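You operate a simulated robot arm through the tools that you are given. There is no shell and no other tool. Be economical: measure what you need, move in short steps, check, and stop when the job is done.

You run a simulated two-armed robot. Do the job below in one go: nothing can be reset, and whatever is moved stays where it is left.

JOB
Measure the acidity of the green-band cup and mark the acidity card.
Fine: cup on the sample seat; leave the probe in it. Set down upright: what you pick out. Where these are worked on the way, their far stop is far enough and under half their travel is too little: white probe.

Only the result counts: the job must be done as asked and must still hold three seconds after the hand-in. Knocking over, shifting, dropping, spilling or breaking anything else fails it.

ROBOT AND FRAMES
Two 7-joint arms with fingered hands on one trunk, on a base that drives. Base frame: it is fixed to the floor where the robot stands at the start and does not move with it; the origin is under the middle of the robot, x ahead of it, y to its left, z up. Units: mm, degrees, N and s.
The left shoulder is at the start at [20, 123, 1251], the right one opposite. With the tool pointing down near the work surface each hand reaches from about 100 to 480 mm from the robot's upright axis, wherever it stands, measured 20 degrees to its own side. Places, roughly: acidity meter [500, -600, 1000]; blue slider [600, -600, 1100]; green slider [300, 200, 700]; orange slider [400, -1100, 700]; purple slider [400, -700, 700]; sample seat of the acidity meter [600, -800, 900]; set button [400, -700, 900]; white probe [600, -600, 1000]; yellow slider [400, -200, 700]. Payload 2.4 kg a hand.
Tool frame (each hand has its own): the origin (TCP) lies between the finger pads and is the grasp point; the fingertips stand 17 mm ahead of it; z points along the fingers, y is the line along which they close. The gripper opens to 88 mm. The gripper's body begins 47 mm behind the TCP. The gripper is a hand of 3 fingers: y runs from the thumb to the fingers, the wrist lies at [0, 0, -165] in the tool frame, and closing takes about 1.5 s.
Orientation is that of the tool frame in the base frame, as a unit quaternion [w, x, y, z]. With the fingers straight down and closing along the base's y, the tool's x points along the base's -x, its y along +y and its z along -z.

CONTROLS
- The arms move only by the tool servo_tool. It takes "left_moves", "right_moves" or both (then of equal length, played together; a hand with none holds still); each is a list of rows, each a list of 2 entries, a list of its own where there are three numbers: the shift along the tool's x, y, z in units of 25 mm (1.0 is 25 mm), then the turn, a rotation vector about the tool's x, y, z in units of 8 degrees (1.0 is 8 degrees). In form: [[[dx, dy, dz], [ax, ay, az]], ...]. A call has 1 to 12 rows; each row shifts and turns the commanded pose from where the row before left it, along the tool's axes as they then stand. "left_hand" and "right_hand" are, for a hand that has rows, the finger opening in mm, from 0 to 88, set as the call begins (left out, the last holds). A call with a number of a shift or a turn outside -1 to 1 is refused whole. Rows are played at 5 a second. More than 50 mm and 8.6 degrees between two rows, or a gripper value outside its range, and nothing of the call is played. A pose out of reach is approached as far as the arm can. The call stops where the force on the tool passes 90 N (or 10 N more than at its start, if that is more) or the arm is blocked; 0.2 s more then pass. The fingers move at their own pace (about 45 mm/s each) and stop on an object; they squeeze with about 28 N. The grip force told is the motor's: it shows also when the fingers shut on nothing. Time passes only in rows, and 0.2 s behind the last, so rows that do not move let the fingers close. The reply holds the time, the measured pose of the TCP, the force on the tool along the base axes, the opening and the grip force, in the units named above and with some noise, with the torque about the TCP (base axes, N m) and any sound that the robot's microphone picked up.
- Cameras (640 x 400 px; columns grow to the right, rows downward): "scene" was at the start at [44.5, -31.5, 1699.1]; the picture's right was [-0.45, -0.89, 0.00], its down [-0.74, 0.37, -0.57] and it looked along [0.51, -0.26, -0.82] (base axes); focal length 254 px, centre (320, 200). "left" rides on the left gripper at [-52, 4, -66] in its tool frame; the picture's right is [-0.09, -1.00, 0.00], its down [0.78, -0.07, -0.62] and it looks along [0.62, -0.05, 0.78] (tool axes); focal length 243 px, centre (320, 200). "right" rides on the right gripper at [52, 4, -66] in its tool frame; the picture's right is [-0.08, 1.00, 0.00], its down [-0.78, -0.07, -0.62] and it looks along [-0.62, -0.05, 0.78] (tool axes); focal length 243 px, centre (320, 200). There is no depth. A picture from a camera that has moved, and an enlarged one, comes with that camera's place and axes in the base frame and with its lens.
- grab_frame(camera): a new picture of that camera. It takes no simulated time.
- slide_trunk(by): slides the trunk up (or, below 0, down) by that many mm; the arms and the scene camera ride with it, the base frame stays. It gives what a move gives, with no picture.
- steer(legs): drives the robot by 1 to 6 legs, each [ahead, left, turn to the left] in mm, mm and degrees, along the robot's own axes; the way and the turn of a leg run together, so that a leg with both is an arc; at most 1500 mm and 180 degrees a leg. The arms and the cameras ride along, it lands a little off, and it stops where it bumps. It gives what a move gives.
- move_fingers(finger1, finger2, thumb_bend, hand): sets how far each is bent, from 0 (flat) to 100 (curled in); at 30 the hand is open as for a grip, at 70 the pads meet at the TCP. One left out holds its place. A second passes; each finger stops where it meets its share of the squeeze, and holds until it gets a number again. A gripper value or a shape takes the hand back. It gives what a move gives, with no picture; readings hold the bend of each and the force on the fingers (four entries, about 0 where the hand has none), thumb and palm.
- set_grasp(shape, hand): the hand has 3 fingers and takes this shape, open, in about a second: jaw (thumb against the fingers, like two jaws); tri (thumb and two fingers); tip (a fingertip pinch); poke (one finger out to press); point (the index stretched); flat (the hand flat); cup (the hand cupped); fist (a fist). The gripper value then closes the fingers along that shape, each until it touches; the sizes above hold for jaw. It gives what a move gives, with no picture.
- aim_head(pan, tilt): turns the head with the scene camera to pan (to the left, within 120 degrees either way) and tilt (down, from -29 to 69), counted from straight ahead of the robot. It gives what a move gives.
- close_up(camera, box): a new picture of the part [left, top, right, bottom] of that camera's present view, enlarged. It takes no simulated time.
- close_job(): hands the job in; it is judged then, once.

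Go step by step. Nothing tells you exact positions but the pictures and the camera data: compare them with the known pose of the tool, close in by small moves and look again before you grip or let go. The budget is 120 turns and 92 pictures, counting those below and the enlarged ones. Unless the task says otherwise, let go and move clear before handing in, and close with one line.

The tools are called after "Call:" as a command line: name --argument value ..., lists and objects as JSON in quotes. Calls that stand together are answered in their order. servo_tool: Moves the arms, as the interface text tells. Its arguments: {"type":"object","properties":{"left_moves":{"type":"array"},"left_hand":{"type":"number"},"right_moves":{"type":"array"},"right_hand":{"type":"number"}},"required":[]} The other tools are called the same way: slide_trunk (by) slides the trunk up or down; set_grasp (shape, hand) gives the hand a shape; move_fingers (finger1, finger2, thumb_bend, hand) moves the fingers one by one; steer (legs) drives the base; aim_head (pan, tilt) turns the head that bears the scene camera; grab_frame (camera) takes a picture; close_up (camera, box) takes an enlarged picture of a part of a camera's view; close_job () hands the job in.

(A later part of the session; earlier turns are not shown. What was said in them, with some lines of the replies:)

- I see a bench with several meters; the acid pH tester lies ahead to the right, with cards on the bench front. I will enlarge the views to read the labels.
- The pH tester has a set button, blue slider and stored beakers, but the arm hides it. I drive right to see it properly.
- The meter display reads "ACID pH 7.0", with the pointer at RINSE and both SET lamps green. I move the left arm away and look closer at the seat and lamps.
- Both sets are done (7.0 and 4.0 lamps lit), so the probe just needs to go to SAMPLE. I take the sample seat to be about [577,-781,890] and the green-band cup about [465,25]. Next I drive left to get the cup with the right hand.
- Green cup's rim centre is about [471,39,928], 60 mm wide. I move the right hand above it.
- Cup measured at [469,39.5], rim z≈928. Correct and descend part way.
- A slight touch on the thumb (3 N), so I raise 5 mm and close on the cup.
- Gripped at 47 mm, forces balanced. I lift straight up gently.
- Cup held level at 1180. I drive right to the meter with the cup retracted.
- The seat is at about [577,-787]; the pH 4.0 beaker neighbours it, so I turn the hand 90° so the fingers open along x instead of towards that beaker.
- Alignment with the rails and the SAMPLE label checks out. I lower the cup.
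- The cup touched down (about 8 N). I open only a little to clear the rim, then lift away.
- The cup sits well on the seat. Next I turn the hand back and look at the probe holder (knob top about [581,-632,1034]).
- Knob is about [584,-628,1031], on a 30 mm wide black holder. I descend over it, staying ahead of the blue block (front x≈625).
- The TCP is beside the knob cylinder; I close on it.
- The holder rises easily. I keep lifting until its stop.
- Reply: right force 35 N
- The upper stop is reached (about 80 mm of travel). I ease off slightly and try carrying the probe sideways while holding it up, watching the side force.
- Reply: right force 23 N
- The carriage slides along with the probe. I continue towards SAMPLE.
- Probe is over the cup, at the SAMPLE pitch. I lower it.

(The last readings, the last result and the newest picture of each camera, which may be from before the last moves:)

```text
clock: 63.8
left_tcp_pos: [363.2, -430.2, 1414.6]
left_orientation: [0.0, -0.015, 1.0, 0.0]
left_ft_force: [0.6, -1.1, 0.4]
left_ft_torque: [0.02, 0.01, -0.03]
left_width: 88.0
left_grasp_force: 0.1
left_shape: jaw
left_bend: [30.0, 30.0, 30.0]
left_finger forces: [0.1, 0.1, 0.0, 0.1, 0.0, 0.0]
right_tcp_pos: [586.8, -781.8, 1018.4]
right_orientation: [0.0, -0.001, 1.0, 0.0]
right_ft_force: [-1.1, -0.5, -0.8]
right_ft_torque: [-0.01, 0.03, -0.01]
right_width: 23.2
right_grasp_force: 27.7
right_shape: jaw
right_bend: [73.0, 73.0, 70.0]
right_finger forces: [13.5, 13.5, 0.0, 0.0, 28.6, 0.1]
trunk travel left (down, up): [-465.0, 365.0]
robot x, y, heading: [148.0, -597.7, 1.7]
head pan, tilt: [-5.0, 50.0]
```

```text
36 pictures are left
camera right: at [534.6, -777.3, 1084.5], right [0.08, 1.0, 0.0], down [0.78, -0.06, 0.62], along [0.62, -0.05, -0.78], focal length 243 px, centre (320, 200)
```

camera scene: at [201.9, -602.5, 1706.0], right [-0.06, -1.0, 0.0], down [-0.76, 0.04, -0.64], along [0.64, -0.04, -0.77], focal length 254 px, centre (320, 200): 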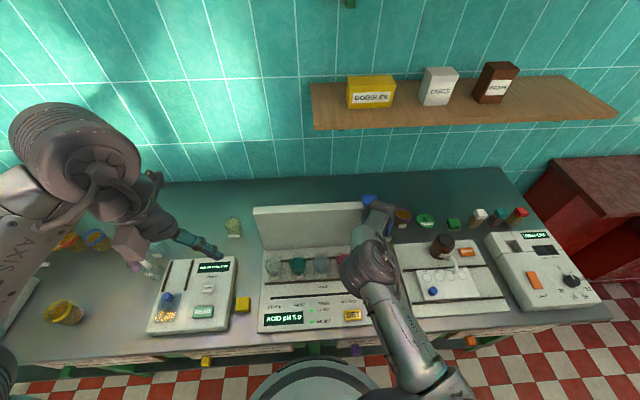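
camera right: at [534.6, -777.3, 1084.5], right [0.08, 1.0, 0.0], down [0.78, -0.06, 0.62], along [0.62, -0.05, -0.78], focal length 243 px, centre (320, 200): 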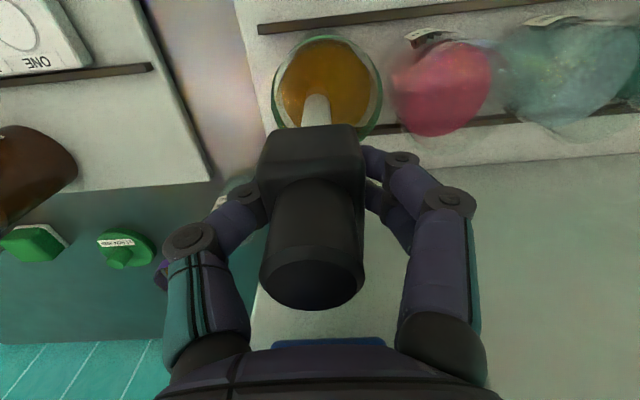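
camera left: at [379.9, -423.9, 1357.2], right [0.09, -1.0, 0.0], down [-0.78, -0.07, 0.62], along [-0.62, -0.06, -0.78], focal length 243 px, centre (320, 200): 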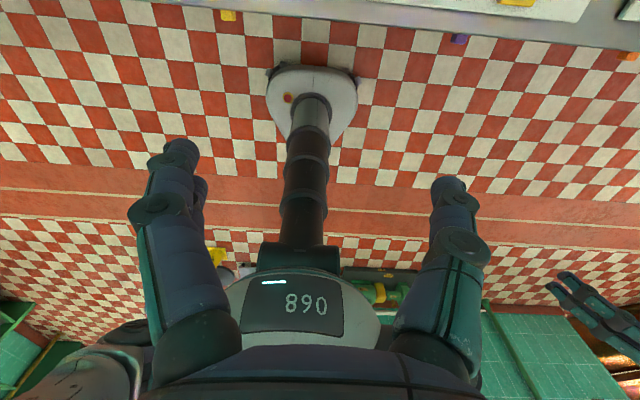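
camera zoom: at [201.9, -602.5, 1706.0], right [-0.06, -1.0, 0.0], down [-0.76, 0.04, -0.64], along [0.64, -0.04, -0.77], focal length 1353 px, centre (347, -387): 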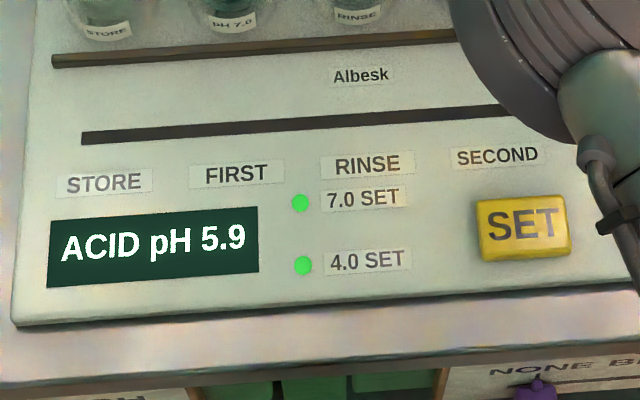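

The display reads ACID pH 5.9. I release the probe and lift straight up.

Call:
servo_tool --right_moves '[[[0, 0, 0], [0, 0, 0]], [[0, 0, 0], [0, 0, 0]], [[0, 0, 0], [0, 0, 0]], [[0, 0, 0], [0, 0, 0]], [[0, 0, 0], [0, 0, 0]], [[0, 0, 0], [0, 0, 0]]]' --right_hand 70

Call:
servo_tool --right_moves '[[[0, 0, -0.4], [0, 0, 0]], [[0, 0, -0.8], [0, 0, 0]], [[0, 0, -1], [0, 0, 0]], [[0, 0, -1], [0, 0, 0]], [[0, 0, -1], [0, 0, 0]], [[0, 0, -1], [0, 0, 0]], [[0, 0, -1], [0, 0, 0]], [[0, 0, -1], [0, 0, 0]], [[0.6, 0, 0], [0, 0, 0]], [[1, 0, 0], [0, 0, 0]], [[1, 0, 0], [0, 0, 0]], [[1, 0, 0], [0, 0, 0]]]'

Call:
servo_tool --right_moves '[[[1, 0, 0], [0, 0, 0]], [[1, 0, 0], [0, 0, 0]], [[1, 0, 0], [0, 0, 0]], [[1, 0, 0], [0, 0, 0]], [[1, 0, 0], [0, 0, 0]], [[1, 0, 0], [0, 0, 0]], [[1, 0, 0], [0, 0, 0]], [[0, 0, 0], [0, 0, 0]]]'

Call:
close_up --camera "scene" --box '[250, 190, 410, 330]'

```text
clock: 65.2
left_tcp_pos: [363.2, -427.9, 1414.4]
left_orientation: [0.0, -0.016, 1.0, 0.0]
left_ft_force: [-0.8, -0.8, 0.5]
left_ft_torque: [0.0, -0.01, -0.01]
left_width: 88.1
left_grasp_force: 0.0
left_shape: jaw
left_bend: [30.0, 30.0, 30.0]
left_finger forces: [0.1, 0.1, 0.0, 0.1, 0.1, 0.1]
right_tcp_pos: [585.9, -781.7, 1017.8]
right_orientation: [0.0, 0.0, 1.0, 0.0]
right_ft_force: [-0.2, -0.6, 0.1]
right_ft_torque: [0.0, 0.01, 0.01]
right_width: 69.9
right_grasp_force: 0.1
right_shape: jaw
right_bend: [60.0, 60.0, 56.0]
right_finger forces: [0.1, 0.0, 0.1, 0.1, 0.1, 0.0]
trunk travel left (down, up): [-465.0, 365.0]
robot x, y, heading: [147.3, -598.1, 1.8]
head pan, tilt: [-5.0, 50.0]
```

```text
clock: 67.8
left_tcp_pos: [364.2, -428.5, 1415.1]
left_orientation: [0.0, -0.016, 1.0, 0.0]
left_ft_force: [1.5, -0.2, -0.5]
left_ft_torque: [0.02, -0.03, 0.02]
left_width: 87.8
left_grasp_force: 0.0
left_shape: jaw
left_bend: [30.0, 30.0, 30.0]
left_finger forces: [0.0, 0.0, 0.0, 0.0, 0.1, 0.0]
right_tcp_pos: [494.9, -780.0, 1197.8]
right_orientation: [0.0, -0.002, 1.0, 0.0]
right_ft_force: [0.9, 0.0, 0.0]
right_ft_torque: [0.03, -0.02, -0.01]
right_width: 70.0
right_grasp_force: 0.2
right_shape: jaw
right_bend: [60.0, 60.0, 56.0]
right_finger forces: [0.1, 0.1, 0.1, 0.1, 0.0, 0.0]
trunk travel left (down, up): [-465.0, 365.0]
robot x, y, heading: [144.7, -597.3, 1.8]
head pan, tilt: [-5.0, 50.0]
```

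```text
clock: 69.6
left_tcp_pos: [364.3, -428.5, 1414.1]
left_orientation: [0.0, -0.015, 1.0, 0.0]
left_ft_force: [-0.8, 0.2, -0.2]
left_ft_torque: [-0.01, 0.01, 0.01]
left_width: 88.0
left_grasp_force: 0.1
left_shape: jaw
left_bend: [30.0, 30.0, 30.0]
left_finger forces: [0.0, 0.0, 0.0, 0.0, 0.1, 0.1]
right_tcp_pos: [360.8, -813.9, 1166.3]
right_orientation: [0.001, -0.001, 1.0, 0.0]
right_ft_force: [-0.1, 0.6, 0.2]
right_ft_torque: [0.0, -0.01, 0.02]
right_width: 69.9
right_grasp_force: 0.1
right_shape: jaw
right_bend: [60.0, 60.0, 56.0]
right_finger forces: [0.0, 0.0, 0.1, 0.0, 0.0, 0.0]
right hand out of reach, approached as far as the arm can: row 4, 5, 6, 7
trunk travel left (down, up): [-465.0, 365.0]
robot x, y, heading: [142.6, -597.4, 1.6]
head pan, tilt: [-5.0, 50.0]
```

```text
2.86 times, centred on (330, 260) of scene
camera zoom: at [201.8, -602.0, 1706.0], right [-0.06, -1.0, 0.0], down [-0.76, 0.04, -0.64], along [0.64, -0.04, -0.77], focal length 725 px, centre (291, 29)
```

zoom: 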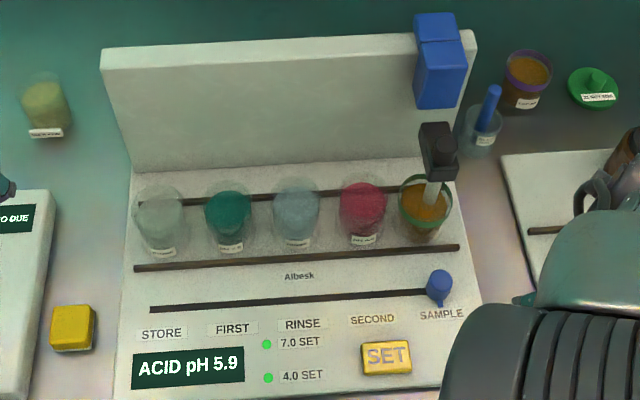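

Probe in the cup, pointer on SAMPLE, reading pH 5.9. Now I drive to the acidity card (yellow slider, about y=-230).

Call:
steer --legs '[[-170, 0, -1.7], [0, 500, 0]]'

Call:
aim_head --pan -25 --tilt 60

Call:
grab_frame --camera "scene"

Call:
grab_frame --camera "right"

```text
clock: 73.6
left_tcp_pos: [200.7, 55.0, 1414.8]
left_orientation: [0.0, 0.003, 1.0, 0.0]
left_ft_force: [-0.3, -0.4, -0.2]
left_ft_torque: [0.03, -0.01, 0.02]
left_width: 87.8
left_grasp_force: 0.1
left_shape: jaw
left_bend: [30.0, 30.0, 30.0]
left_finger forces: [0.1, 0.0, 0.1, 0.0, 0.0, 0.0]
right_tcp_pos: [185.1, -327.5, 1167.4]
right_orientation: [0.0, 0.016, 1.0, -0.001]
right_ft_force: [-0.3, 0.2, 0.1]
right_ft_torque: [-0.01, -0.01, -0.02]
right_width: 69.6
right_grasp_force: 0.0
right_shape: jaw
right_bend: [60.0, 60.0, 56.0]
right_finger forces: [0.0, 0.1, 0.0, 0.0, 0.1, 0.0]
trunk travel left (down, up): [-465.0, 365.0]
robot x, y, heading: [-24.6, -107.3, -0.3]
head pan, tilt: [-5.0, 50.0]
```

```text
clock: 74.4
left_tcp_pos: [201.4, 55.2, 1414.7]
left_orientation: [0.0, 0.003, 1.0, 0.001]
left_ft_force: [-0.1, 0.0, 0.8]
left_ft_torque: [-0.02, 0.01, 0.02]
left_width: 87.6
left_grasp_force: 0.0
left_shape: jaw
left_bend: [30.0, 30.0, 30.0]
left_finger forces: [0.0, 0.0, 0.0, 0.0, 0.0, 0.0]
right_tcp_pos: [184.0, -329.6, 1167.5]
right_orientation: [0.001, 0.017, 1.0, 0.0]
right_ft_force: [0.1, 0.1, -0.3]
right_ft_torque: [-0.01, 0.01, -0.03]
right_width: 69.6
right_grasp_force: 0.0
right_shape: jaw
right_bend: [60.0, 60.0, 56.0]
right_finger forces: [0.0, 0.0, 0.1, 0.1, 0.0, 0.1]
trunk travel left (down, up): [-465.0, 365.0]
robot x, y, heading: [-26.6, -104.9, -0.1]
head pan, tilt: [-25.0, 60.0]
```

```text
34 pictures are left
camera scene: at [16.7, -133.8, 1693.5], right [-0.43, -0.9, 0.0], down [-0.78, 0.37, -0.5], along [0.45, -0.21, -0.87], focal length 254 px, centre (320, 200)
```

scene: 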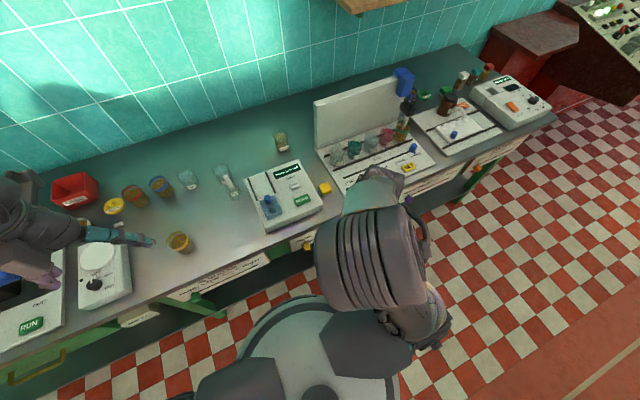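

```text
33 pictures are left
camera right: at [133.7, -322.7, 1233.0], right [0.12, 0.99, 0.0], down [0.78, -0.09, 0.62], along [0.62, -0.07, -0.78], focal length 243 px, centre (320, 200)
```

right: 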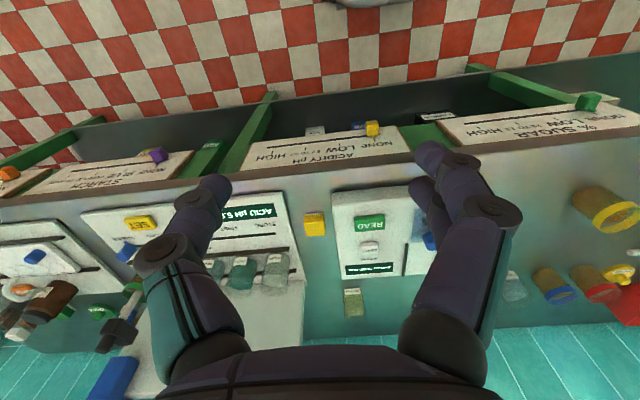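

Call:
close_up --camera "right" --box '[220, 90, 440, 200]'

Call:
close_up --camera "scene" --box '[240, 180, 350, 280]'

```text
2.91 times, centred on (330, 145) of right
camera zoom: at [133.7, -322.7, 1233.0], right [0.12, 0.99, 0.0], down [0.78, -0.09, 0.62], along [0.62, -0.07, -0.78], focal length 706 px, centre (291, 360)
```

zoom: 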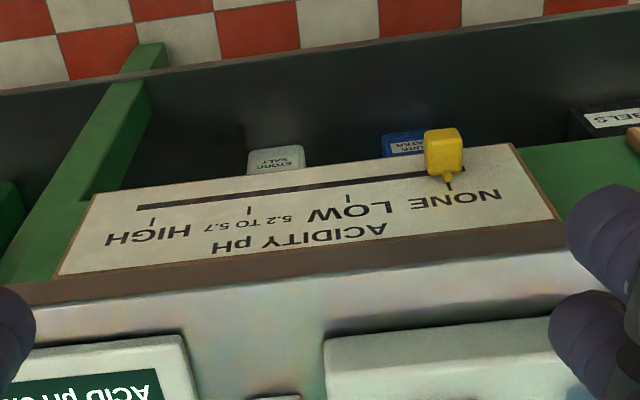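

```text
4.00 times, centred on (295, 230) of scene
camera zoom: at [16.7, -133.8, 1693.5], right [-0.43, -0.9, 0.0], down [-0.78, 0.37, -0.5], along [0.45, -0.21, -0.87], focal length 1014 px, centre (420, 80)
```

zoom: 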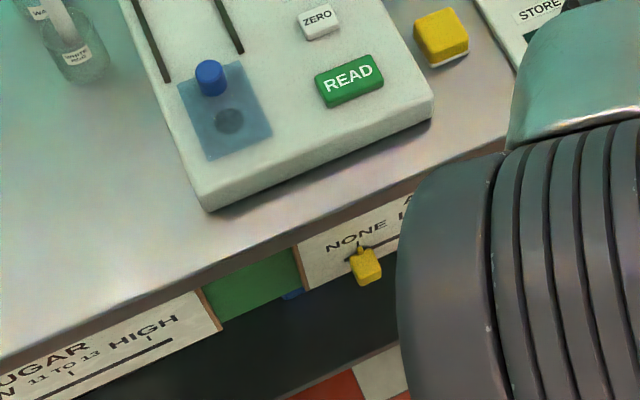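

The yellow knob is at about [357,-230,708] on NONE; I must read the middle label precisely (5.2 to 5.7 or 6.7). I lower the trunk, shift right and look closer.

Call:
steer --legs '[[0, -170, 0]]'

Call:
slide_trunk --by -200

Call:
servo_tool --right_moves '[[[0, 1, 0], [0, -1, 0]], [[0, 1, 0], [0, -1, 0]], [[0, 1, 0], [0, -1, 0]], [[0, 1, 0], [0, -1, 0]], [[0, 1, 0], [0, -0.8, 0]], [[0, 0, 0], [0, 0, 0]]]'

Call:
grab_frame --camera "right"

```text
clock: 75.9
left_tcp_pos: [200.6, -115.8, 1413.5]
left_orientation: [-0.001, 0.002, 1.0, 0.0]
left_ft_force: [0.5, 0.5, 0.1]
left_ft_torque: [0.0, 0.01, 0.0]
left_width: 87.7
left_grasp_force: 0.1
left_shape: jaw
left_bend: [30.0, 30.0, 30.0]
left_finger forces: [0.1, 0.0, 0.1, 0.0, 0.1, 0.1]
right_tcp_pos: [183.9, -499.1, 1166.7]
right_orientation: [-0.001, 0.018, 1.0, 0.001]
right_ft_force: [0.2, -0.7, -0.2]
right_ft_torque: [-0.02, 0.04, 0.02]
right_width: 69.6
right_grasp_force: 0.0
right_shape: jaw
right_bend: [60.0, 60.0, 56.0]
right_finger forces: [0.0, 0.0, 0.0, 0.0, 0.0, 0.1]
trunk travel left (down, up): [-465.0, 365.0]
robot x, y, heading: [-24.5, -273.8, -0.2]
head pan, tilt: [-25.0, 60.0]
```

```text
clock: 78.0
left_tcp_pos: [199.8, -113.9, 1215.7]
left_orientation: [0.0, 0.003, 1.0, 0.0]
left_ft_force: [0.8, 0.7, 0.1]
left_ft_torque: [0.0, -0.02, 0.03]
left_width: 88.1
left_grasp_force: 0.0
left_shape: jaw
left_bend: [30.0, 30.0, 30.0]
left_finger forces: [0.0, 0.1, 0.0, 0.0, 0.1, 0.0]
right_tcp_pos: [184.1, -497.8, 967.6]
right_orientation: [0.0, 0.017, 1.0, 0.0]
right_ft_force: [-0.5, 0.0, -0.1]
right_ft_torque: [0.01, 0.0, -0.01]
right_width: 69.8
right_grasp_force: 0.0
right_shape: jaw
right_bend: [60.0, 60.0, 56.0]
right_finger forces: [0.0, 0.1, 0.0, 0.0, 0.1, 0.0]
trunk travel left (down, up): [-265.0, 565.0]
robot x, y, heading: [-26.7, -273.9, -0.5]
head pan, tilt: [-25.0, 60.0]
```

```text
clock: 79.4
left_tcp_pos: [200.6, -113.7, 1215.0]
left_orientation: [0.0, 0.002, 1.0, 0.0]
left_ft_force: [-0.3, -0.9, 0.2]
left_ft_torque: [0.02, 0.01, -0.01]
left_width: 87.8
left_grasp_force: 0.0
left_shape: jaw
left_bend: [30.0, 30.0, 30.0]
left_finger forces: [0.1, 0.0, 0.0, 0.0, 0.0, 0.1]
right_tcp_pos: [279.6, -408.4, 947.1]
right_orientation: [0.328, 0.017, 0.945, -0.006]
right_ft_force: [0.7, 0.4, 0.1]
right_ft_torque: [0.01, 0.01, 0.03]
right_width: 69.7
right_grasp_force: 0.0
right_shape: jaw
right_bend: [60.0, 60.0, 56.0]
right_finger forces: [0.0, 0.0, 0.0, 0.0, 0.1, 0.0]
right hand out of reach, approached as far as the arm can: row 1, 2, 3, 4, 5
trunk travel left (down, up): [-265.0, 565.0]
robot x, y, heading: [-28.4, -277.2, -0.5]
head pan, tilt: [-25.0, 60.0]
```

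```text
30 pictures are left
camera right: at [198.8, -401.1, 967.5], right [0.1, 0.99, 0.05], down [0.23, -0.07, 0.97], along [0.97, -0.08, -0.23], focal length 243 px, centre (320, 200)
```

right: 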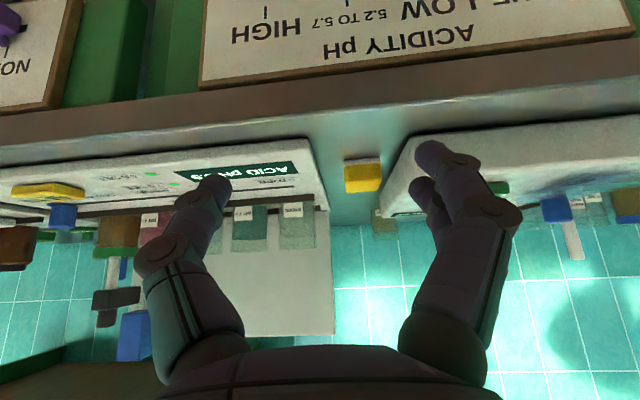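

Call:
close_up --camera "right" --box '[220, 0, 480, 90]'

```text
2.46 times, centred on (350, 45) of right
camera zoom: at [198.8, -401.1, 967.5], right [0.1, 0.99, 0.05], down [0.23, -0.07, 0.97], along [0.97, -0.08, -0.23], focal length 597 px, centre (246, 582)
```

zoom: 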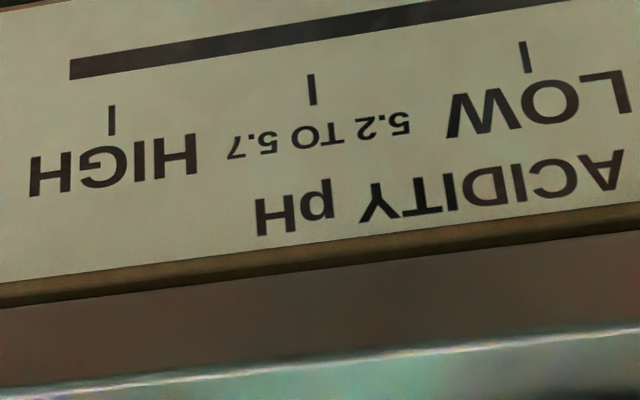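

The card reads NONE / LOW / 5.2 to 5.7 / HIGH, so pH 5.9 is HIGH (tick at y≈-463). I bring the tilted hand to in front of the yellow knob.

Call:
servo_tool --right_moves '[[[0.35, 0.7, 0.66], [0, 0, 0]], [[0.35, 0.7, 0.66], [0, 0, 0]], [[0.35, 0.7, 0.66], [0, 0, 0]], [[0.35, 0.7, 0.66], [0, 0, 0]], [[0.35, 0.7, 0.66], [0, 0, 0]], [[0.35, 0.7, 0.66], [0, 0, 0]], [[0.35, 0.7, 0.66], [0, 0, 0]], [[0.35, 0.7, 0.66], [0, 0, 0]], [[0.35, 0.7, 0.66], [0, 0, 0]], [[0.35, 0.7, 0.66], [0, 0, 0]], [[0, 0, 0], [0, 0, 0]]]'

Call:
grab_frame --camera "right"

```text
clock: 81.8
left_tcp_pos: [200.5, -112.9, 1214.6]
left_orientation: [0.0, 0.003, 1.0, -0.001]
left_ft_force: [0.4, 0.6, -0.4]
left_ft_torque: [-0.02, 0.02, 0.01]
left_width: 88.0
left_grasp_force: 0.0
left_shape: jaw
left_bend: [30.0, 30.0, 30.0]
left_finger forces: [0.0, 0.0, 0.0, 0.0, 0.0, 0.0]
right_tcp_pos: [320.6, -235.8, 764.1]
right_orientation: [0.328, 0.016, 0.945, -0.005]
right_ft_force: [0.8, 0.3, 0.1]
right_ft_torque: [0.01, 0.04, 0.03]
right_width: 69.9
right_grasp_force: 0.0
right_shape: jaw
right_bend: [60.0, 60.0, 56.0]
right_finger forces: [0.0, 0.0, 0.0, 0.1, 0.0, 0.1]
trunk travel left (down, up): [-265.0, 565.0]
robot x, y, heading: [-25.6, -273.3, -0.4]
head pan, tilt: [-25.0, 60.0]
```

```text
28 pictures are left
camera right: at [239.7, -228.5, 783.4], right [0.1, 0.99, 0.05], down [0.22, -0.07, 0.97], along [0.97, -0.09, -0.23], focal length 243 px, centre (320, 200)
```

right: 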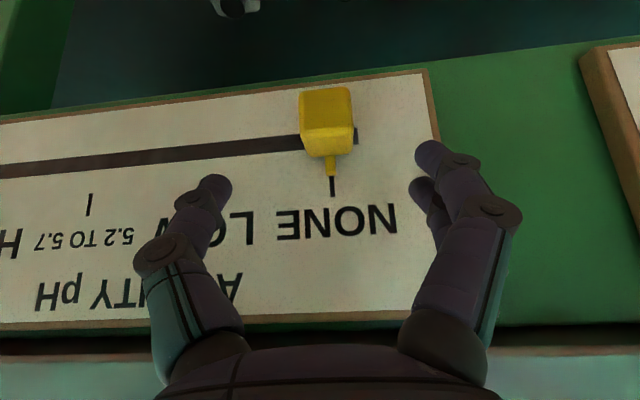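

Call:
servo_tool --right_moves '[[[0.1, 0.08, 0.7], [0, 0, 0]], [[0, 0, 0.7], [0, 0, 0]], [[0, 0, 0.7], [0, 0, 0]], [[0, 0, 0.3], [0, 0, 0]], [[0, 0, 0], [0, 0, 0]]]'

Call:
grab_frame --camera "right"

```text
clock: 83.0
left_tcp_pos: [196.9, -115.3, 1215.4]
left_orientation: [0.001, 0.003, 1.0, 0.0]
left_ft_force: [1.1, -0.2, -0.5]
left_ft_torque: [0.01, 0.01, 0.02]
left_width: 87.8
left_grasp_force: 0.0
left_shape: jaw
left_bend: [30.0, 30.0, 30.0]
left_finger forces: [0.0, 0.0, 0.0, 0.0, 0.1, 0.1]
right_tcp_pos: [350.3, -234.9, 713.4]
right_orientation: [0.326, 0.014, 0.945, -0.005]
right_ft_force: [-39.2, -4.0, -0.1]
right_ft_torque: [0.02, 0.14, 1.73]
right_width: 68.0
right_grasp_force: 0.1
right_shape: jaw
right_bend: [60.0, 70.0, 56.0]
right_finger forces: [0.1, 38.9, 0.0, 0.0, 0.1, 0.0]
trunk travel left (down, up): [-265.0, 565.0]
robot x, y, heading: [-22.8, -272.5, -0.2]
head pan, tilt: [-25.0, 60.0]
```

```text
27 pictures are left
camera right: at [269.9, -227.5, 733.3], right [0.1, 0.99, 0.05], down [0.23, -0.07, 0.97], along [0.97, -0.08, -0.23], focal length 243 px, centre (320, 200)
```

right: 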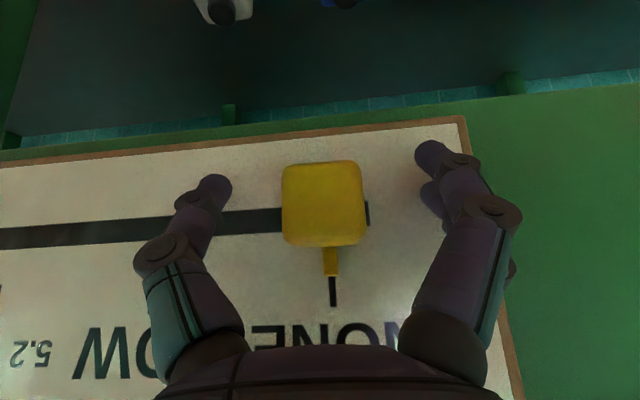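

A finger touches the card (39 N); I back off a little and close on the knob.

Call:
servo_tool --right_moves '[[[0, 0, -0.35], [0, 0, 0]], [[0, 0, 0], [0, 0, 0]]]'

Call:
servo_tool --right_moves '[[[0, 0, 0], [0, 0, 0]], [[0, 0, 0], [0, 0, 0]], [[0, 0, 0], [0, 0, 0]], [[0, 0, 0], [0, 0, 0]], [[0, 0, 0], [0, 0, 0]], [[0, 0, 0], [0, 0, 0]], [[0, 0, 0], [0, 0, 0]]]' --right_hand 18

Call:
grab_frame --camera "right"

```text
clock: 83.6
left_tcp_pos: [199.4, -113.6, 1215.6]
left_orientation: [0.001, 0.002, 1.0, 0.0]
left_ft_force: [0.4, -1.3, -0.2]
left_ft_torque: [0.0, -0.02, -0.01]
left_width: 87.7
left_grasp_force: 0.1
left_shape: jaw
left_bend: [30.0, 30.0, 30.0]
left_finger forces: [0.1, 0.0, 0.0, 0.0, 0.0, 0.0]
right_tcp_pos: [349.9, -235.3, 721.6]
right_orientation: [0.329, 0.016, 0.944, -0.004]
right_ft_force: [-20.3, -0.3, -5.1]
right_ft_torque: [-0.19, 0.22, 0.94]
right_width: 69.4
right_grasp_force: 0.0
right_shape: jaw
right_bend: [60.0, 61.0, 56.0]
right_finger forces: [0.0, 21.0, 0.1, 0.1, 0.0, 0.0]
trunk travel left (down, up): [-265.0, 565.0]
robot x, y, heading: [-28.7, -274.3, -0.6]
head pan, tilt: [-25.0, 60.0]
```

```text
clock: 85.2
left_tcp_pos: [198.4, -113.2, 1213.5]
left_orientation: [0.0, 0.003, 1.0, 0.0]
left_ft_force: [-0.1, -0.1, -0.1]
left_ft_torque: [-0.01, 0.0, 0.02]
left_width: 87.8
left_grasp_force: 0.1
left_shape: jaw
left_bend: [30.0, 30.0, 30.0]
left_finger forces: [0.0, 0.0, 0.0, 0.0, 0.0, 0.0]
right_tcp_pos: [350.0, -235.9, 721.4]
right_orientation: [0.33, 0.017, 0.944, -0.005]
right_ft_force: [-7.4, -6.4, 3.9]
right_ft_torque: [0.05, 0.03, -0.04]
right_width: 20.3
right_grasp_force: 27.7
right_shape: jaw
right_bend: [72.0, 76.0, 70.0]
right_finger forces: [17.1, 10.0, 0.0, 0.1, 30.1, 0.0]
trunk travel left (down, up): [-265.0, 565.0]
robot x, y, heading: [-23.1, -275.3, -0.3]
head pan, tilt: [-25.0, 60.0]
```

```text
26 pictures are left
camera right: at [269.2, -227.6, 741.3], right [0.1, 0.99, 0.05], down [0.22, -0.07, 0.97], along [0.97, -0.09, -0.23], focal length 243 px, centre (320, 200)
```

right: 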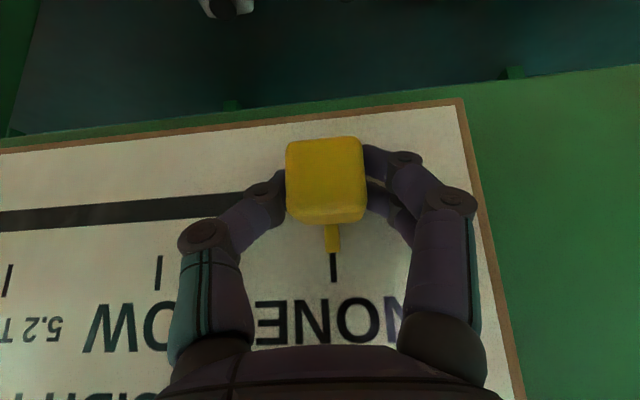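

Knob gripped. I slide it towards HIGH in stages.

Call:
servo_tool --right_moves '[[[-0.02, -0.4, 0.01], [0, 0, 0]], [[-0.02, -0.7, 0.017], [0, 0, 0]], [[-0.02, -0.8, 0.017], [0, 0, 0]], [[-0.02, -0.8, 0.017], [0, 0, 0]], [[-0.02, -0.8, 0.017], [0, 0, 0]], [[-0.02, -0.5, 0.017], [0, 0, 0]], [[0, 0, 0], [0, 0, 0]]]'

Call:
grab_frame --camera "right"

```text
clock: 86.8
left_tcp_pos: [200.6, -112.7, 1214.9]
left_orientation: [0.0, 0.002, 1.0, 0.0]
left_ft_force: [-0.3, 0.6, -1.0]
left_ft_torque: [-0.05, 0.05, 0.01]
left_width: 87.8
left_grasp_force: 0.0
left_shape: jaw
left_bend: [30.0, 30.0, 30.0]
left_finger forces: [0.0, 0.1, 0.0, 0.1, 0.0, 0.0]
right_tcp_pos: [350.5, -334.8, 721.8]
right_orientation: [0.329, 0.016, 0.944, -0.005]
right_ft_force: [1.9, 0.6, 9.9]
right_ft_torque: [0.2, -0.08, 0.02]
right_width: 19.5
right_grasp_force: 27.9
right_shape: jaw
right_bend: [71.0, 76.0, 70.0]
right_finger forces: [18.7, 9.4, 0.0, 0.0, 28.1, 0.0]
trunk travel left (down, up): [-265.0, 565.0]
robot x, y, heading: [-27.2, -273.4, -0.4]
head pan, tilt: [-25.0, 60.0]
```

```text
25 pictures are left
camera right: at [269.4, -326.9, 740.8], right [0.1, 0.99, 0.05], down [0.22, -0.07, 0.97], along [0.97, -0.09, -0.23], focal length 243 px, centre (320, 200)
```

right: 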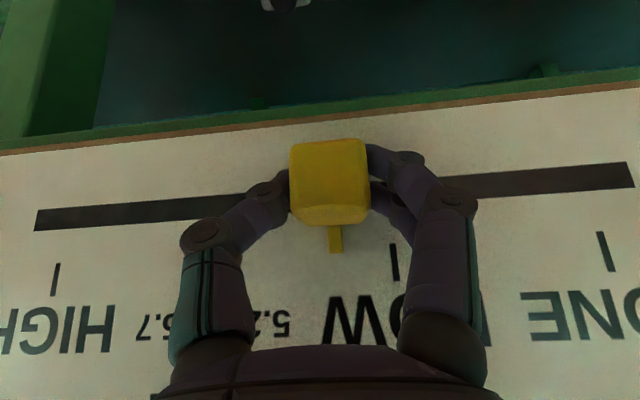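

Call:
servo_tool --right_moves '[[[-0.02, -0.4, 0.017], [0, 0, 0]], [[-0.02, -0.7, 0.017], [0, 0, 0]], [[-0.02, -0.8, 0.017], [0, 0, 0]], [[-0.02, -0.8, 0.017], [0, 0, 0]], [[-0.02, -0.6, 0.017], [0, 0, 0]], [[-0.01, -0.5, 0.017], [0, 0, 0]], [[0, 0, 0], [0, 0, 0]]]'

Call:
grab_frame --camera "right"

```text
clock: 88.4
left_tcp_pos: [201.0, -113.8, 1213.8]
left_orientation: [-0.001, 0.002, 1.0, 0.0]
left_ft_force: [0.2, 0.7, 0.2]
left_ft_torque: [-0.04, 0.0, 0.0]
left_width: 87.7
left_grasp_force: 0.0
left_shape: jaw
left_bend: [30.0, 30.0, 30.0]
left_finger forces: [0.0, 0.0, 0.0, 0.1, 0.0, 0.0]
right_tcp_pos: [350.5, -429.4, 721.4]
right_orientation: [0.328, 0.017, 0.944, -0.006]
right_ft_force: [8.0, 0.2, 2.2]
right_ft_torque: [0.14, -0.06, -0.07]
right_width: 18.7
right_grasp_force: 27.7
right_shape: jaw
right_bend: [71.0, 75.0, 70.0]
right_finger forces: [17.4, 8.7, 0.0, 0.0, 26.3, 0.1]
trunk travel left (down, up): [-265.0, 565.0]
robot x, y, heading: [-22.5, -275.5, -0.2]
head pan, tilt: [-25.0, 60.0]
```

```text
24 pictures are left
camera right: at [269.5, -422.5, 741.6], right [0.1, 0.99, 0.05], down [0.22, -0.07, 0.97], along [0.97, -0.09, -0.23], focal length 243 px, centre (320, 200)
```

right: 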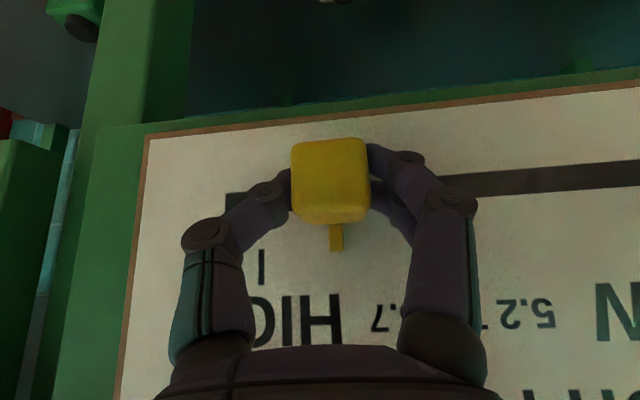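

Call:
servo_tool --right_moves '[[[-0.01, -0.4, 0.01], [0, 0, 0]], [[-0.01, -0.4, 0.01], [0, 0, 0]], [[-0.01, -0.4, 0.01], [0, 0, 0]], [[0, 0, 0], [0, 0, 0]]]'

Call:
grab_frame --camera "right"

```text
clock: 89.4
left_tcp_pos: [200.6, -113.6, 1213.4]
left_orientation: [0.0, 0.003, 1.0, 0.0]
left_ft_force: [-0.1, -0.2, -0.3]
left_ft_torque: [0.02, -0.01, 0.04]
left_width: 88.0
left_grasp_force: 0.1
left_shape: jaw
left_bend: [30.0, 30.0, 30.0]
left_finger forces: [0.0, 0.1, 0.0, 0.0, 0.0, 0.1]
right_tcp_pos: [350.7, -460.9, 723.9]
right_orientation: [0.329, 0.016, 0.944, -0.005]
right_ft_force: [9.5, -0.2, 5.2]
right_ft_torque: [0.13, -0.13, -0.03]
right_width: 18.8
right_grasp_force: 28.0
right_shape: jaw
right_bend: [71.0, 75.0, 70.0]
right_finger forces: [17.4, 8.7, 0.0, 0.0, 27.1, 0.0]
trunk travel left (down, up): [-265.0, 565.0]
robot x, y, heading: [-24.6, -277.6, -0.2]
head pan, tilt: [-25.0, 60.0]
```

```text
23 pictures are left
camera right: at [269.6, -453.2, 741.4], right [0.1, 0.99, 0.05], down [0.22, -0.07, 0.97], along [0.97, -0.09, -0.23], focal length 243 px, centre (320, 200)
```

right: 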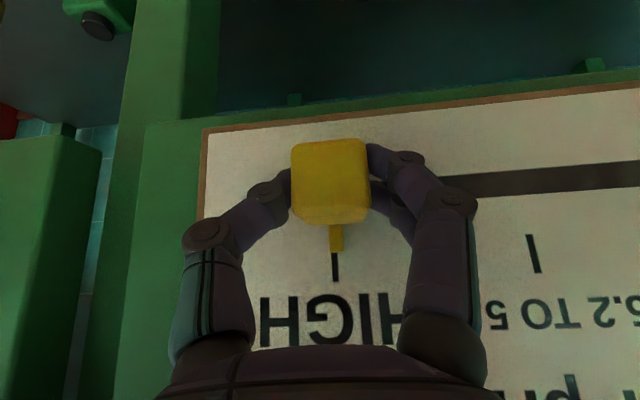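

The pointer is on HIGH. I release and back away.

Call:
servo_tool --right_moves '[[[0, 0, 0], [0, 0, 0]], [[0, 0, 0], [0, 0, 0]], [[0, 0, 0], [0, 0, 0]], [[0, 0, 0], [0, 0, 0]], [[0, 0, 0], [0, 0, 0]], [[0, 0, 0], [0, 0, 0]]]' --right_hand 70

Call:
servo_tool --right_moves '[[[0, 0, -0.6], [0, 0, 0]], [[0, 0, -0.8], [0, 0, 0]], [[0, 0, -0.8], [0, 0, 0]], [[0, 0, -0.8], [0, 0, 0]], [[0, 0, -0.8], [0, 0, 0]], [[0, 0, 0], [0, 0, 0]]]'

Call:
grab_frame --camera "right"

```text
clock: 90.8
left_tcp_pos: [200.7, -114.1, 1216.2]
left_orientation: [-0.001, 0.002, 1.0, 0.0]
left_ft_force: [-0.1, -0.3, 1.0]
left_ft_torque: [-0.01, -0.05, 0.02]
left_width: 87.9
left_grasp_force: 0.1
left_shape: jaw
left_bend: [30.0, 30.0, 30.0]
left_finger forces: [0.0, 0.1, 0.0, 0.0, 0.0, 0.0]
right_tcp_pos: [350.6, -460.5, 722.8]
right_orientation: [0.328, 0.015, 0.944, -0.005]
right_ft_force: [0.8, 0.9, -0.3]
right_ft_torque: [0.01, -0.02, 0.0]
right_width: 70.0
right_grasp_force: 0.3
right_shape: jaw
right_bend: [60.0, 60.0, 56.0]
right_finger forces: [0.1, 0.1, 0.0, 0.1, 0.1, 0.0]
trunk travel left (down, up): [-265.0, 565.0]
robot x, y, heading: [-23.6, -272.2, -0.2]
head pan, tilt: [-25.0, 60.0]
```

```text
clock: 92.2
left_tcp_pos: [200.7, -112.7, 1215.9]
left_orientation: [0.0, 0.002, 1.0, 0.001]
left_ft_force: [0.0, 0.5, -0.5]
left_ft_torque: [-0.01, -0.03, 0.01]
left_width: 88.0
left_grasp_force: 0.1
left_shape: jaw
left_bend: [30.0, 30.0, 30.0]
left_finger forces: [0.0, 0.0, 0.0, 0.0, 0.1, 0.0]
right_tcp_pos: [292.1, -457.3, 795.5]
right_orientation: [0.328, 0.015, 0.944, -0.005]
right_ft_force: [-0.4, -0.3, 0.5]
right_ft_torque: [0.04, 0.0, -0.01]
right_width: 69.8
right_grasp_force: 0.1
right_shape: jaw
right_bend: [60.0, 60.0, 56.0]
right_finger forces: [0.1, 0.0, 0.0, 0.0, 0.0, 0.1]
trunk travel left (down, up): [-265.0, 565.0]
robot x, y, heading: [-23.4, -274.5, -0.4]
head pan, tilt: [-25.0, 60.0]
```

```text
22 pictures are left
camera right: at [210.8, -450.0, 815.4], right [0.1, 0.99, 0.05], down [0.22, -0.07, 0.97], along [0.97, -0.09, -0.23], focal length 243 px, centre (320, 200)
```

right: 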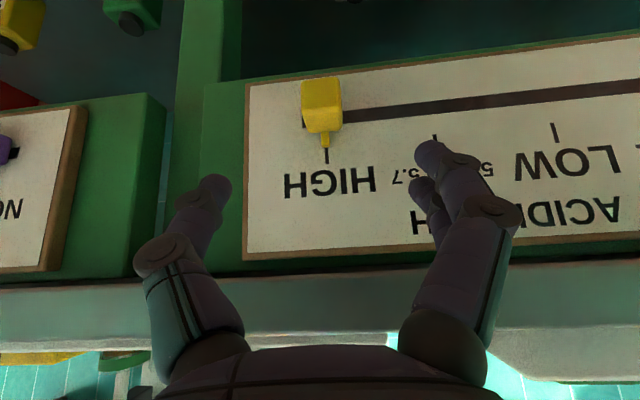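

The slider stays on HIGH. One last check of the meter reading.

Call:
aim_head --pan -40 --tilt 40

Call:
grab_frame --camera "scene"

```text
clock: 93.1
left_tcp_pos: [200.8, -113.7, 1215.3]
left_orientation: [-0.001, 0.003, 1.0, 0.0]
left_ft_force: [0.6, 0.8, 0.1]
left_ft_torque: [0.02, 0.01, 0.01]
left_width: 88.1
left_grasp_force: 0.0
left_shape: jaw
left_bend: [30.0, 30.0, 30.0]
left_finger forces: [0.0, 0.1, 0.1, 0.0, 0.0, 0.0]
right_tcp_pos: [290.6, -457.7, 796.2]
right_orientation: [0.328, 0.016, 0.945, -0.006]
right_ft_force: [0.1, -0.5, -0.5]
right_ft_torque: [-0.02, 0.01, 0.03]
right_width: 69.7
right_grasp_force: 0.2
right_shape: jaw
right_bend: [60.0, 60.0, 56.0]
right_finger forces: [0.0, 0.0, 0.0, 0.0, 0.0, 0.1]
trunk travel left (down, up): [-265.0, 565.0]
robot x, y, heading: [-25.2, -271.2, -0.3]
head pan, tilt: [-40.0, 40.0]
```

```text
21 pictures are left
camera scene: at [20.3, -328.7, 1520.1], right [-0.65, -0.76, 0.0], down [-0.49, 0.42, -0.77], along [0.58, -0.5, -0.64], focal length 254 px, centre (320, 200)
```

scene: 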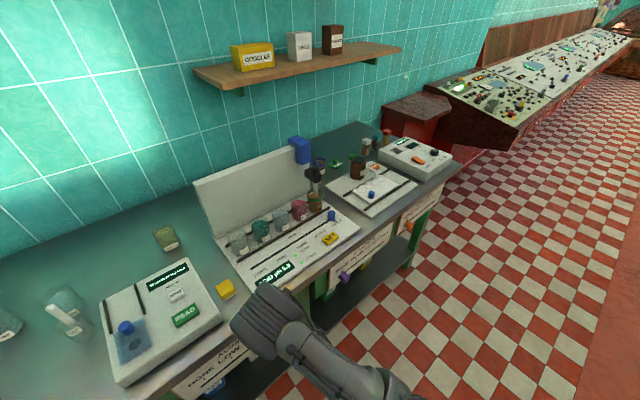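

Call:
close_up --camera "scene" --box '[220, 180, 370, 300]'

```text
3.33 times, centred on (295, 240) of scene
camera zoom: at [20.3, -328.7, 1520.1], right [-0.65, -0.76, 0.0], down [-0.49, 0.42, -0.77], along [0.58, -0.5, -0.64], focal length 845 px, centre (403, 67)
```

zoom: 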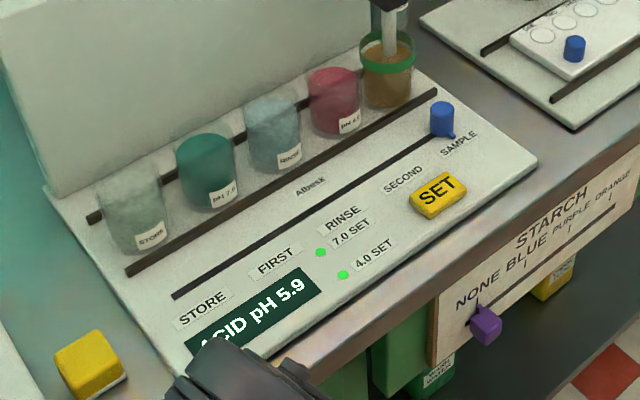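

The meter still reads pH 5.9, with the cup upright on the seat, the probe in it and the card on HIGH. I hand in.

Call:
close_job

```text
The job is handed in.
```

The green-band cup measured pH 5.9, above the card's 5.2–5.7 band, so I marked the acidity card HIGH; the cup is upright on the sample seat with the probe left in it.
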